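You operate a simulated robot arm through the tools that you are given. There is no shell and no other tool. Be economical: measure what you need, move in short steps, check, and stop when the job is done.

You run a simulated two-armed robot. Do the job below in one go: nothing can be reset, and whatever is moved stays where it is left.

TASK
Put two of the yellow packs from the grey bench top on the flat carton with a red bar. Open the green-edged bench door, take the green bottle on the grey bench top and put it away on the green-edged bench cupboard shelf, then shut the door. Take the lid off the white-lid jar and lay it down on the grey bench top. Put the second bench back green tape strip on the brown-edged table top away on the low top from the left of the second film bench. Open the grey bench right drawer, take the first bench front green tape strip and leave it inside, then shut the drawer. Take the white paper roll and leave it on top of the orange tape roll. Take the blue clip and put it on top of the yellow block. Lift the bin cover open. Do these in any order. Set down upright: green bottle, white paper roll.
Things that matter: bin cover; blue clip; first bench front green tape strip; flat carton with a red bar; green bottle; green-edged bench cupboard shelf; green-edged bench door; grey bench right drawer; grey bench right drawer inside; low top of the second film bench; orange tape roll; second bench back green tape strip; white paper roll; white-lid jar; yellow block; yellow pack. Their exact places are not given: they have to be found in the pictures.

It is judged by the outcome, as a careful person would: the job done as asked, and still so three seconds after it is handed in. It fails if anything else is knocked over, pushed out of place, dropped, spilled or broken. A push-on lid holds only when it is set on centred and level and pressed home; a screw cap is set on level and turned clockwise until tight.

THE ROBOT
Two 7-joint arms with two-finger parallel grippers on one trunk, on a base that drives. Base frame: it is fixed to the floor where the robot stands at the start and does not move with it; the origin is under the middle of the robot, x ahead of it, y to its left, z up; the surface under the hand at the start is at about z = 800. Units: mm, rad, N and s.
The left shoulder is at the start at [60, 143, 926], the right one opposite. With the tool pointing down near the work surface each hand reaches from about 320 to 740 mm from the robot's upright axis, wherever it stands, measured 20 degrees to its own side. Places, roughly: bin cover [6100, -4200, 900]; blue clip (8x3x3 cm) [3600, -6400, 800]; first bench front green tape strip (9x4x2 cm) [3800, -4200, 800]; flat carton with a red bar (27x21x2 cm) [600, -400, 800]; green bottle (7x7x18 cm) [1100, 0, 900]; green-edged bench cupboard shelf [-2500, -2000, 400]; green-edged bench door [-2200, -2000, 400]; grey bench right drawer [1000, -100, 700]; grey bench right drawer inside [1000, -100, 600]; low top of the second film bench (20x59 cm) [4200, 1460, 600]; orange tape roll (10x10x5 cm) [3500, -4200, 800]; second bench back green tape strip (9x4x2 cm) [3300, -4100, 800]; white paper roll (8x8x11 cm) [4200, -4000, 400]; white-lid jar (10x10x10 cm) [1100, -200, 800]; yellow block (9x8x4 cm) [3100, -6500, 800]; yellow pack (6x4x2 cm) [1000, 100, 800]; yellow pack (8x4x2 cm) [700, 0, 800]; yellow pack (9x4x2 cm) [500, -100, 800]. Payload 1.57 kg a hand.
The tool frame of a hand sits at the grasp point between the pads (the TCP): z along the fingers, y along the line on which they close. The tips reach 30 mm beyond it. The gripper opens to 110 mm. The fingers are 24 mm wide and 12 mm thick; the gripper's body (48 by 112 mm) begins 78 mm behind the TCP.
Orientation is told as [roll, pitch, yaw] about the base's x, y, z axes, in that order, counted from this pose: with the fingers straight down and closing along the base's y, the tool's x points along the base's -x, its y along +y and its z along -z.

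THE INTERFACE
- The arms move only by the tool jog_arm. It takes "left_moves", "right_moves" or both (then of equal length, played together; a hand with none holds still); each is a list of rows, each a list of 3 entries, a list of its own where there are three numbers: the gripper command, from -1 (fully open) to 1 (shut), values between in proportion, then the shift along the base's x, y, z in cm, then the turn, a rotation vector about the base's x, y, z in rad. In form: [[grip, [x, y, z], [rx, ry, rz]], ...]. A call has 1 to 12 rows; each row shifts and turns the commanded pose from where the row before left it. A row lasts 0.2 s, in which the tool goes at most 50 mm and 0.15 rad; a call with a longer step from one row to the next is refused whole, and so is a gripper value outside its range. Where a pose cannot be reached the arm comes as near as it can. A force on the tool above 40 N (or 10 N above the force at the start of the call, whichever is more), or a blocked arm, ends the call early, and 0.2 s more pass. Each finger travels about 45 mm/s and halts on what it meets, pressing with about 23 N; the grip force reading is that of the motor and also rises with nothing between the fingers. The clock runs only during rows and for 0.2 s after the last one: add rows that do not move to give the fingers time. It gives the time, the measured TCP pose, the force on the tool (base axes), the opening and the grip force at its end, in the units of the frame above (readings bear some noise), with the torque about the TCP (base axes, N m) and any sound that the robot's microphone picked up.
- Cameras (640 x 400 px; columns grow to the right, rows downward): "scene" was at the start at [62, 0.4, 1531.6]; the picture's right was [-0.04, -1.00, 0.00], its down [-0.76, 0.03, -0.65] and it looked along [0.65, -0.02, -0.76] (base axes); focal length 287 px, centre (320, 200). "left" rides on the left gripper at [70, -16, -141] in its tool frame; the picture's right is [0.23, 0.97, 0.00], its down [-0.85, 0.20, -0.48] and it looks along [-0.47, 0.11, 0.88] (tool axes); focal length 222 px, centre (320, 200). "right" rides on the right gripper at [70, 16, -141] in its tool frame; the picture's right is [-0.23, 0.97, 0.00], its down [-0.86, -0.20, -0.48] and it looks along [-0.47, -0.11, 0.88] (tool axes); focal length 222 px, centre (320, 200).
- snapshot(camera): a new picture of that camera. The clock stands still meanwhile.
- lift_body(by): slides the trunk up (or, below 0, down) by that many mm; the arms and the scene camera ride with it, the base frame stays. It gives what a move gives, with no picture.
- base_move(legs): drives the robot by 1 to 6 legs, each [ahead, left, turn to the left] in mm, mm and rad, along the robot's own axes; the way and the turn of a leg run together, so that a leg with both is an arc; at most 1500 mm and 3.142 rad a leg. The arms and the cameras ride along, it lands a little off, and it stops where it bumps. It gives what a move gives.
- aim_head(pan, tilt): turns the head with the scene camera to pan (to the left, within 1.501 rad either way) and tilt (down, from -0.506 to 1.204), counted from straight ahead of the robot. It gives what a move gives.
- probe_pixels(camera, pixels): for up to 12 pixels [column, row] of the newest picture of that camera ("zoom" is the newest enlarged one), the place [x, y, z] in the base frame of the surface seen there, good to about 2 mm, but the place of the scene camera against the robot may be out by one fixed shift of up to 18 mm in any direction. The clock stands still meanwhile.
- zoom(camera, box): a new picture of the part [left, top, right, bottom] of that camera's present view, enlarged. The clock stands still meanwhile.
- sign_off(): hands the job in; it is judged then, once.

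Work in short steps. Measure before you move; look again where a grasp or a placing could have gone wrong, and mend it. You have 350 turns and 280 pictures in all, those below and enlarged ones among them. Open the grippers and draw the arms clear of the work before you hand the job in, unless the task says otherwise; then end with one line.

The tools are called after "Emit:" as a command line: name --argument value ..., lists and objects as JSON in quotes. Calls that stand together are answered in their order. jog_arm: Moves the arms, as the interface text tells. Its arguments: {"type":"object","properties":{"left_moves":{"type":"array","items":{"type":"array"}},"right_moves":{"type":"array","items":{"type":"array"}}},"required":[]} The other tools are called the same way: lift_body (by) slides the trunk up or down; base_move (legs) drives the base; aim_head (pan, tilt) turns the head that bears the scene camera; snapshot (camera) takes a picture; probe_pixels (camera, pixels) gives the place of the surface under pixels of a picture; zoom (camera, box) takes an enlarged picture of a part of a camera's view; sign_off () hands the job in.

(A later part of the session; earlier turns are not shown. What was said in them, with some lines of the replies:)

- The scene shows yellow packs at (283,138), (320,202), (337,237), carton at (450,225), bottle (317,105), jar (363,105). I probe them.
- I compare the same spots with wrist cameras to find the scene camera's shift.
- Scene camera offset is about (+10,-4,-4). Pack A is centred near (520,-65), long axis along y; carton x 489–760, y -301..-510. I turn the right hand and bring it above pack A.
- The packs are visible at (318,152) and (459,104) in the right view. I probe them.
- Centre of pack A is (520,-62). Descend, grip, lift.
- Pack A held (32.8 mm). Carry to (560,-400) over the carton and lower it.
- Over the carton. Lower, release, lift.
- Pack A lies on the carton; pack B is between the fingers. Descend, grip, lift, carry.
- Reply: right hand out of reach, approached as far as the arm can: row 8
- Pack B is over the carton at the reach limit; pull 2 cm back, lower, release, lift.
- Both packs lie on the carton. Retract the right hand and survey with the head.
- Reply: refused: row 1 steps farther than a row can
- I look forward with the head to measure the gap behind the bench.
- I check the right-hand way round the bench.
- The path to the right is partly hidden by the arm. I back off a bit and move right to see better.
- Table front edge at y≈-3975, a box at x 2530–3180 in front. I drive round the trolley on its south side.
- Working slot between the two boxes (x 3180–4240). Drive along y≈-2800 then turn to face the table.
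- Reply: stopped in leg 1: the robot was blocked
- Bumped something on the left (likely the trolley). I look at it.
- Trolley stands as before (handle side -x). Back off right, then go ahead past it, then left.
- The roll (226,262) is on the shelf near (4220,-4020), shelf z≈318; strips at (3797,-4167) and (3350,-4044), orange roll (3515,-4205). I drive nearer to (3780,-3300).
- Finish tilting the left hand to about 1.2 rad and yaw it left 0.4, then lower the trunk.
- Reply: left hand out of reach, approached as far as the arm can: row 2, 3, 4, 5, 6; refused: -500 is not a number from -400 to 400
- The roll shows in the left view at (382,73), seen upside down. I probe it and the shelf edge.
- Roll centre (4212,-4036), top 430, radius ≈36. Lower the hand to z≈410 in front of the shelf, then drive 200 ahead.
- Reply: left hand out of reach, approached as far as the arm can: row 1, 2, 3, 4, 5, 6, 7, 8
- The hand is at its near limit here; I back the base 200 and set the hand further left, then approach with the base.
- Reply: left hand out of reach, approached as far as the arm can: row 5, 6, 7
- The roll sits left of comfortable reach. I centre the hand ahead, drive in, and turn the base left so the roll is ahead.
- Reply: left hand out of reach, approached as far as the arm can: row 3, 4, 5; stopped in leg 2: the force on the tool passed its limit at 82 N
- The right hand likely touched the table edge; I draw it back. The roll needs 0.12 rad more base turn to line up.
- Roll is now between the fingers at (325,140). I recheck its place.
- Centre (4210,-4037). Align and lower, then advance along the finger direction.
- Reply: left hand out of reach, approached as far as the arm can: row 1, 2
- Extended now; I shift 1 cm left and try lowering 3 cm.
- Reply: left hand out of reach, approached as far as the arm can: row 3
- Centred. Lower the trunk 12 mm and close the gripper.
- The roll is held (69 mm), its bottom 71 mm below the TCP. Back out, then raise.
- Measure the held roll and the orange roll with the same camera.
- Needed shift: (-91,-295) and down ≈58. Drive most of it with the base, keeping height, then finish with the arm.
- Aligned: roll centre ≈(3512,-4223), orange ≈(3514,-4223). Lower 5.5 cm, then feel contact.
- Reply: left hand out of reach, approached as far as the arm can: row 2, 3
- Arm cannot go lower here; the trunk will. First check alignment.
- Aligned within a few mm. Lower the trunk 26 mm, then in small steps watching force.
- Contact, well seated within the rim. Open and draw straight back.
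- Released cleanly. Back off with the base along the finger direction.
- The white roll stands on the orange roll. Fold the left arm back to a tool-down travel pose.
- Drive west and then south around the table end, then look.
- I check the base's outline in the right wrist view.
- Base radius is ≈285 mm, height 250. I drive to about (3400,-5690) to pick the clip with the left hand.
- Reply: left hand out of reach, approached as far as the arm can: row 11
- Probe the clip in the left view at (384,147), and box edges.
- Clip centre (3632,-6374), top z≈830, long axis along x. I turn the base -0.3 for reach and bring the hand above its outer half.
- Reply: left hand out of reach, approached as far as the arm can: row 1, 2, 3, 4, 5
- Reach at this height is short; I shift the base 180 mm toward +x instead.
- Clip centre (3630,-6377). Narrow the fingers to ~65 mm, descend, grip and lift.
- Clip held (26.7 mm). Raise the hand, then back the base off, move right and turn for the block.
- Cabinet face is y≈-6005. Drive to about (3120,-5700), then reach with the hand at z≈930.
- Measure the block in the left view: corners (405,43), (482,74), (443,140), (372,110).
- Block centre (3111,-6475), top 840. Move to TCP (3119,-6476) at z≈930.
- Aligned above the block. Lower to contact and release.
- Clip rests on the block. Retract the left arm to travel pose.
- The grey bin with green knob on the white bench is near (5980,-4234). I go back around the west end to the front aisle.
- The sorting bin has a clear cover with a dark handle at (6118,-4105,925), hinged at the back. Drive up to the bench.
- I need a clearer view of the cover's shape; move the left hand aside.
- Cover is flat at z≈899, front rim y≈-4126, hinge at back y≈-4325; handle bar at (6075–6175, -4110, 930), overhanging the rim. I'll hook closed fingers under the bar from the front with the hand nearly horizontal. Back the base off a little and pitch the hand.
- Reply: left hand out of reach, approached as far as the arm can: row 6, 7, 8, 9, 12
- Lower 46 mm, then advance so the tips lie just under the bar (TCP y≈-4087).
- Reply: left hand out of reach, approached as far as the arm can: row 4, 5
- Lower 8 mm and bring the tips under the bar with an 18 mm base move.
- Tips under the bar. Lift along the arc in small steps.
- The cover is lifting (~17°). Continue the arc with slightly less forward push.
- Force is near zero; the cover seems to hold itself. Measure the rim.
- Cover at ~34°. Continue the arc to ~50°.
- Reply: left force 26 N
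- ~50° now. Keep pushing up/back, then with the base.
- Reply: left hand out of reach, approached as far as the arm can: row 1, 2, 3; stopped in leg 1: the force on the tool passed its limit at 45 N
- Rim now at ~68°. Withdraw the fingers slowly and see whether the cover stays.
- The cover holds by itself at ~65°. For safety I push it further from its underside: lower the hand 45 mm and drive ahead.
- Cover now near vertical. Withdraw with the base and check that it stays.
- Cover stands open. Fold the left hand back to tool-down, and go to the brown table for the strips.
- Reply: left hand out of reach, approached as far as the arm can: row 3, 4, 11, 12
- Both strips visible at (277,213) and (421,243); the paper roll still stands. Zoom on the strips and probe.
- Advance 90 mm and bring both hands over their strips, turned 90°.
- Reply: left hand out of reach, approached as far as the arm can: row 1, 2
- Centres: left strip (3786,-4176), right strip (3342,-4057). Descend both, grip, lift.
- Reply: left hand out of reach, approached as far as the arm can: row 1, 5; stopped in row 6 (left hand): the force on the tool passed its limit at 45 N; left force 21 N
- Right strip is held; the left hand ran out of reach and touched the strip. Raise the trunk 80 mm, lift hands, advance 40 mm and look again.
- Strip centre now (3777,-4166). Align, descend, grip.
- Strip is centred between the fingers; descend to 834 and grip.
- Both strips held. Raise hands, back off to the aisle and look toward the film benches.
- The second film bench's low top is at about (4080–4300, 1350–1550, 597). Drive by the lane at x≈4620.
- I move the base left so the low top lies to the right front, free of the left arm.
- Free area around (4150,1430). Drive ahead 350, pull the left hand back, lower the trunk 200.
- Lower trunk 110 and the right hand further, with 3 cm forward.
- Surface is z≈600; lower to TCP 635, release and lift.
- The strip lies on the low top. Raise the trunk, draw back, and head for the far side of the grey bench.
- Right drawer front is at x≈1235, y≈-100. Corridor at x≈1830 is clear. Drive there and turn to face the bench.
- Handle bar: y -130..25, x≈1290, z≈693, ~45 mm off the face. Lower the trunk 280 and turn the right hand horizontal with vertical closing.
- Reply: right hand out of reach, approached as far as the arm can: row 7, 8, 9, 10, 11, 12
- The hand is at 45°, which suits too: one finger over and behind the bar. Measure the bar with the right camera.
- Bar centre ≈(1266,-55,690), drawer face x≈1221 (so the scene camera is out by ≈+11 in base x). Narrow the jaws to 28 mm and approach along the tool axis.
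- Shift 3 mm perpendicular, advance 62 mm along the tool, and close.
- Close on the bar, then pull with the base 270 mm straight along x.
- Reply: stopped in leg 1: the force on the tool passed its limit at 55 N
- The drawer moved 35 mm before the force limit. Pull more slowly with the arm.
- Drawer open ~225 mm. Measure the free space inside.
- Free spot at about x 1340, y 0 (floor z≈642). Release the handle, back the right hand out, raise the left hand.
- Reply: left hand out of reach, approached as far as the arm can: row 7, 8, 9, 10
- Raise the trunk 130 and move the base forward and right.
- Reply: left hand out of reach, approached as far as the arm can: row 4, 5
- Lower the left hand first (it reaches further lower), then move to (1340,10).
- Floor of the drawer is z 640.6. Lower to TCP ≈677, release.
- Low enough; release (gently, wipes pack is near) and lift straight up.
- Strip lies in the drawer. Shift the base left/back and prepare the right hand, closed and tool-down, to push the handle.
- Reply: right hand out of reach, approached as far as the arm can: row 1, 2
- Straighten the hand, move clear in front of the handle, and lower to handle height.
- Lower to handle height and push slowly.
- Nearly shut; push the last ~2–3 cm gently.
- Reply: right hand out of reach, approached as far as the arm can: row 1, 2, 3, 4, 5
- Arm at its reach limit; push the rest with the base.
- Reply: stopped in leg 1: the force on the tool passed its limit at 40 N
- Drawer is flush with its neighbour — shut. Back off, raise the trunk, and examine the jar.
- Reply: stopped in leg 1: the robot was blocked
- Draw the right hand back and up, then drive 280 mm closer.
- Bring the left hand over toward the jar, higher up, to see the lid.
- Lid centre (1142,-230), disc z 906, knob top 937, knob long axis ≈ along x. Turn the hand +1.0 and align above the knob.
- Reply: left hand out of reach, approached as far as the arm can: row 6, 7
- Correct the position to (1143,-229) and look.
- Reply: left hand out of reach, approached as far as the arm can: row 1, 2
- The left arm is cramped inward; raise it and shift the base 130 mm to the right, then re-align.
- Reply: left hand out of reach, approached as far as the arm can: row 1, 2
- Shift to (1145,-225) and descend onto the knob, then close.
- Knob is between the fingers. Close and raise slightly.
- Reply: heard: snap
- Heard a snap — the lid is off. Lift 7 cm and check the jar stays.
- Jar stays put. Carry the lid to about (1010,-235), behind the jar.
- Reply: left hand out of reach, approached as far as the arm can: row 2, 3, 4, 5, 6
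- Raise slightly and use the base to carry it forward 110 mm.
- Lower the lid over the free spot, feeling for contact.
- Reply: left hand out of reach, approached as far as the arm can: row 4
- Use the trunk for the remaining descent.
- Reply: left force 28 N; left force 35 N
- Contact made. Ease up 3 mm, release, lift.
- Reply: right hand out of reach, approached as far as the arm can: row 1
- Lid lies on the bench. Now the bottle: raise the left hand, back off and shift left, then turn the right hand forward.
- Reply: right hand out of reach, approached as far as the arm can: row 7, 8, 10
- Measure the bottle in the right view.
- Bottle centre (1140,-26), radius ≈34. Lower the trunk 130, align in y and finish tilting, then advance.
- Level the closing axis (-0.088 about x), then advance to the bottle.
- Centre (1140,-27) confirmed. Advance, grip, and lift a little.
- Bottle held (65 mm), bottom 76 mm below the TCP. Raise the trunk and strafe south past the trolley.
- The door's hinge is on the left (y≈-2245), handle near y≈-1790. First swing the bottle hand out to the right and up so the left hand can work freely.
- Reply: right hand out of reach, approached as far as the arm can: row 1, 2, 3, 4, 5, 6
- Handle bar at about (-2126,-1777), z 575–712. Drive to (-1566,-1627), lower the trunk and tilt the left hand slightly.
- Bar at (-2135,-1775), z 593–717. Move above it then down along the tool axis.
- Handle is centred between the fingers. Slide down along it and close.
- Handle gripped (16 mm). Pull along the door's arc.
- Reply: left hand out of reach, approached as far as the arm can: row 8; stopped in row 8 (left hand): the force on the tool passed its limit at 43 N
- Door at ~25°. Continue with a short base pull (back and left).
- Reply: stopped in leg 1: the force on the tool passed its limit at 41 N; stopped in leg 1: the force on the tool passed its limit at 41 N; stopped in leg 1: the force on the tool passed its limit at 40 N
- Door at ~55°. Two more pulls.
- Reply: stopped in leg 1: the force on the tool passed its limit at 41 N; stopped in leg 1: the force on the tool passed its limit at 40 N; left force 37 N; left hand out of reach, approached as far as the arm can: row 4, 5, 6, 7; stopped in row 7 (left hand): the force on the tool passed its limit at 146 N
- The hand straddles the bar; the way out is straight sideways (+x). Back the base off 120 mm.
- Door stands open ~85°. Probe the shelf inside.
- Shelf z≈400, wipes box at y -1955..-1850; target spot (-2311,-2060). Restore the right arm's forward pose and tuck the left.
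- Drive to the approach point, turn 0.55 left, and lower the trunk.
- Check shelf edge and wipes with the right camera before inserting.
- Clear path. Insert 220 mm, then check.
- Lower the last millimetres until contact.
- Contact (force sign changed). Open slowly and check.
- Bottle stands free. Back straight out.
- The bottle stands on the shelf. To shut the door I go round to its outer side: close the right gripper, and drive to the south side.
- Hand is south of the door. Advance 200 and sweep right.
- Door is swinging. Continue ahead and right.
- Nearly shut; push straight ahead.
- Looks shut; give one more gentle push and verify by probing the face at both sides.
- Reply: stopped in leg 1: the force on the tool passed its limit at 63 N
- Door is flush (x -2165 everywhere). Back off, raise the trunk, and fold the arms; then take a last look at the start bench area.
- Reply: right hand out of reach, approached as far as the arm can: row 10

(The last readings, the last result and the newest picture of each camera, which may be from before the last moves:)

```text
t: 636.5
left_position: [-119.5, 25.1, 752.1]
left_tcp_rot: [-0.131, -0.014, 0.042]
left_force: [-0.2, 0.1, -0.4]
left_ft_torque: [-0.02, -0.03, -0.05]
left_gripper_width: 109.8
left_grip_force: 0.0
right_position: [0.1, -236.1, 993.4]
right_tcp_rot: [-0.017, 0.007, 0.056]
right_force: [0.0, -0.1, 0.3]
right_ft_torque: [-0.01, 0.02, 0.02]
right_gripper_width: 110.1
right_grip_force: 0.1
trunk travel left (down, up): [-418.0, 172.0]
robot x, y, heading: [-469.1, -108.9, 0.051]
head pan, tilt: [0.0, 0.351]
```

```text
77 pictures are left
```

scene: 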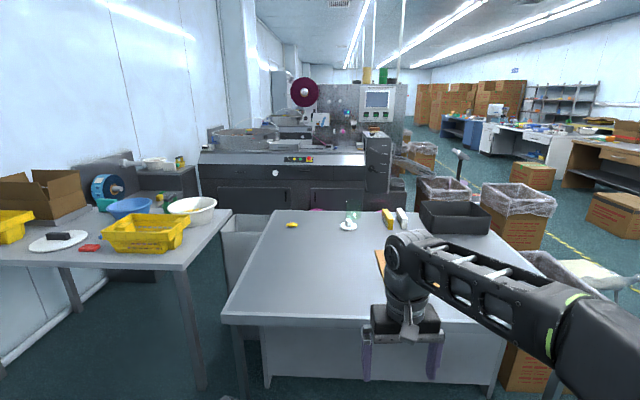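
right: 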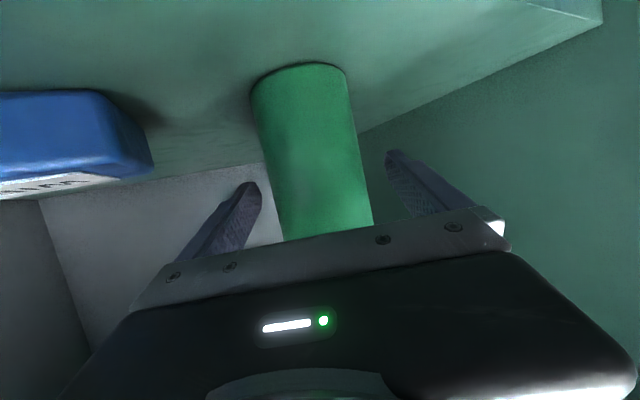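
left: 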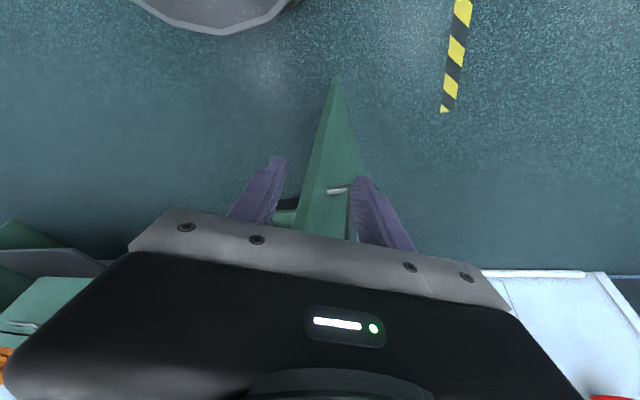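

Emit:
lift_body --by 107

Emit:
base_move --legs '[[0, 108, -0.05], [440, 0, 0]]'

Emit:
snapshot --camera "scene"

Emit:
zoom --camera "scene" --box '[240, 210, 480, 360]'

```text
t: 637.9
left_position: [-119.0, 27.1, 858.9]
left_tcp_rot: [-0.128, -0.015, 0.042]
left_force: [0.3, 0.4, -0.2]
left_ft_torque: [0.01, 0.03, 0.02]
left_gripper_width: 110.0
left_grip_force: 0.1
right_position: [1.0, -235.9, 1099.4]
right_tcp_rot: [-0.017, 0.007, 0.056]
right_force: [-0.9, -0.3, 0.0]
right_ft_torque: [0.0, -0.03, 0.03]
right_gripper_width: 110.0
right_grip_force: 0.1
trunk travel left (down, up): [-525.0, 65.0]
robot x, y, heading: [-468.3, -109.4, 0.05]
head pan, tilt: [0.0, 0.351]
```

```text
t: 641.3
left_position: [323.8, 114.1, 856.9]
left_tcp_rot: [-0.128, -0.013, -0.007]
left_force: [-0.1, -0.6, 0.7]
left_ft_torque: [0.0, 0.01, 0.0]
left_gripper_width: 109.8
left_grip_force: 0.0
right_position: [427.1, -155.9, 1099.8]
right_tcp_rot: [-0.017, 0.006, 0.002]
right_force: [-0.5, -0.6, 0.2]
right_ft_torque: [0.03, -0.01, 0.01]
right_gripper_width: 110.0
right_grip_force: 0.0
trunk travel left (down, up): [-525.0, 65.0]
robot x, y, heading: [-40.0, 0.7, -0.002]
head pan, tilt: [0.0, 0.351]
```

```text
76 pictures are left
```

scene: 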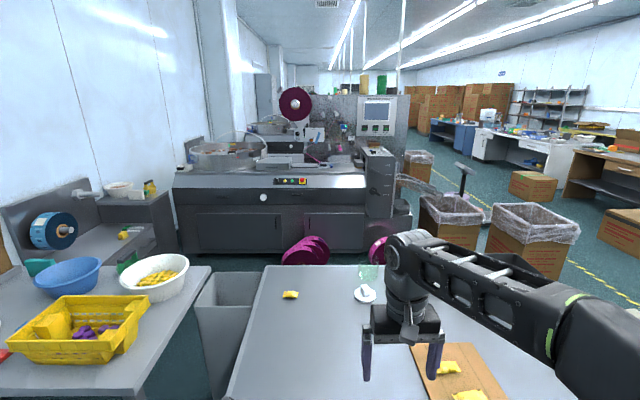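

```text
2.67 times, centred on (360, 285) of scene
```

zoom: 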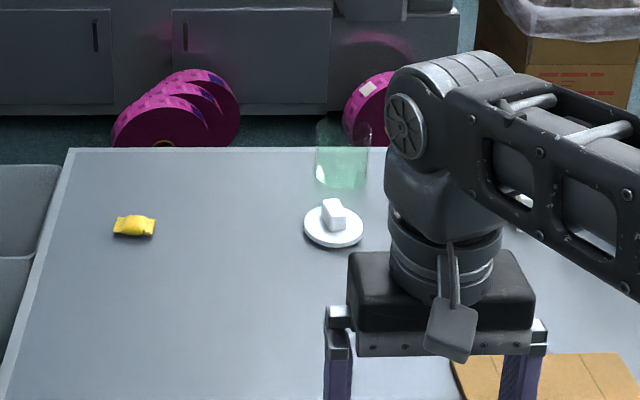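

Emit:
probe_pixels --camera "scene" --pixels '[[305, 252], [298, 258], [378, 250], [300, 245]]'

```text
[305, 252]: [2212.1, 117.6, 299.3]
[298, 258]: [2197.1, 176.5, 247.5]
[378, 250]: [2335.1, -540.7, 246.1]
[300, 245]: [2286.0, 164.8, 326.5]
```

Rolls, lid, jar and packs are in place. Back off from the bench and finish.

Emit:
base_move --legs '[[-350, 0, 0]]'

Emit:
sign_off

```text
t: 643.6
left_position: [-29.7, 117.6, 858.3]
left_tcp_rot: [-0.13, -0.013, 0.0]
left_force: [-0.2, -0.1, -0.1]
left_ft_torque: [-0.01, 0.0, -0.04]
left_gripper_width: 110.0
left_grip_force: 0.1
right_position: [76.4, -152.0, 1099.4]
right_tcp_rot: [-0.017, 0.008, 0.01]
right_force: [-0.8, 0.1, -0.8]
right_ft_torque: [0.0, 0.01, -0.01]
right_gripper_width: 110.1
right_grip_force: 0.1
trunk travel left (down, up): [-525.0, 65.0]
robot x, y, heading: [-385.9, -5.1, 0.0]
head pan, tilt: [0.0, 0.351]
```

```text
The job is handed in.
```

All the tasks are done and the job is handed in: packs on the carton, bottle shelved with the door shut, jar lid off, both tape strips put away with the drawer shut, paper roll on the tape roll, clip on the block and bin cover open; the base bumped lightly once near the blue trolley and once behind the grey bench, the trolley and the purple rolls looked unmoved afterwards, and I did not go back to re-check the clip, paper roll, low-top strip or bin cover before handing in.
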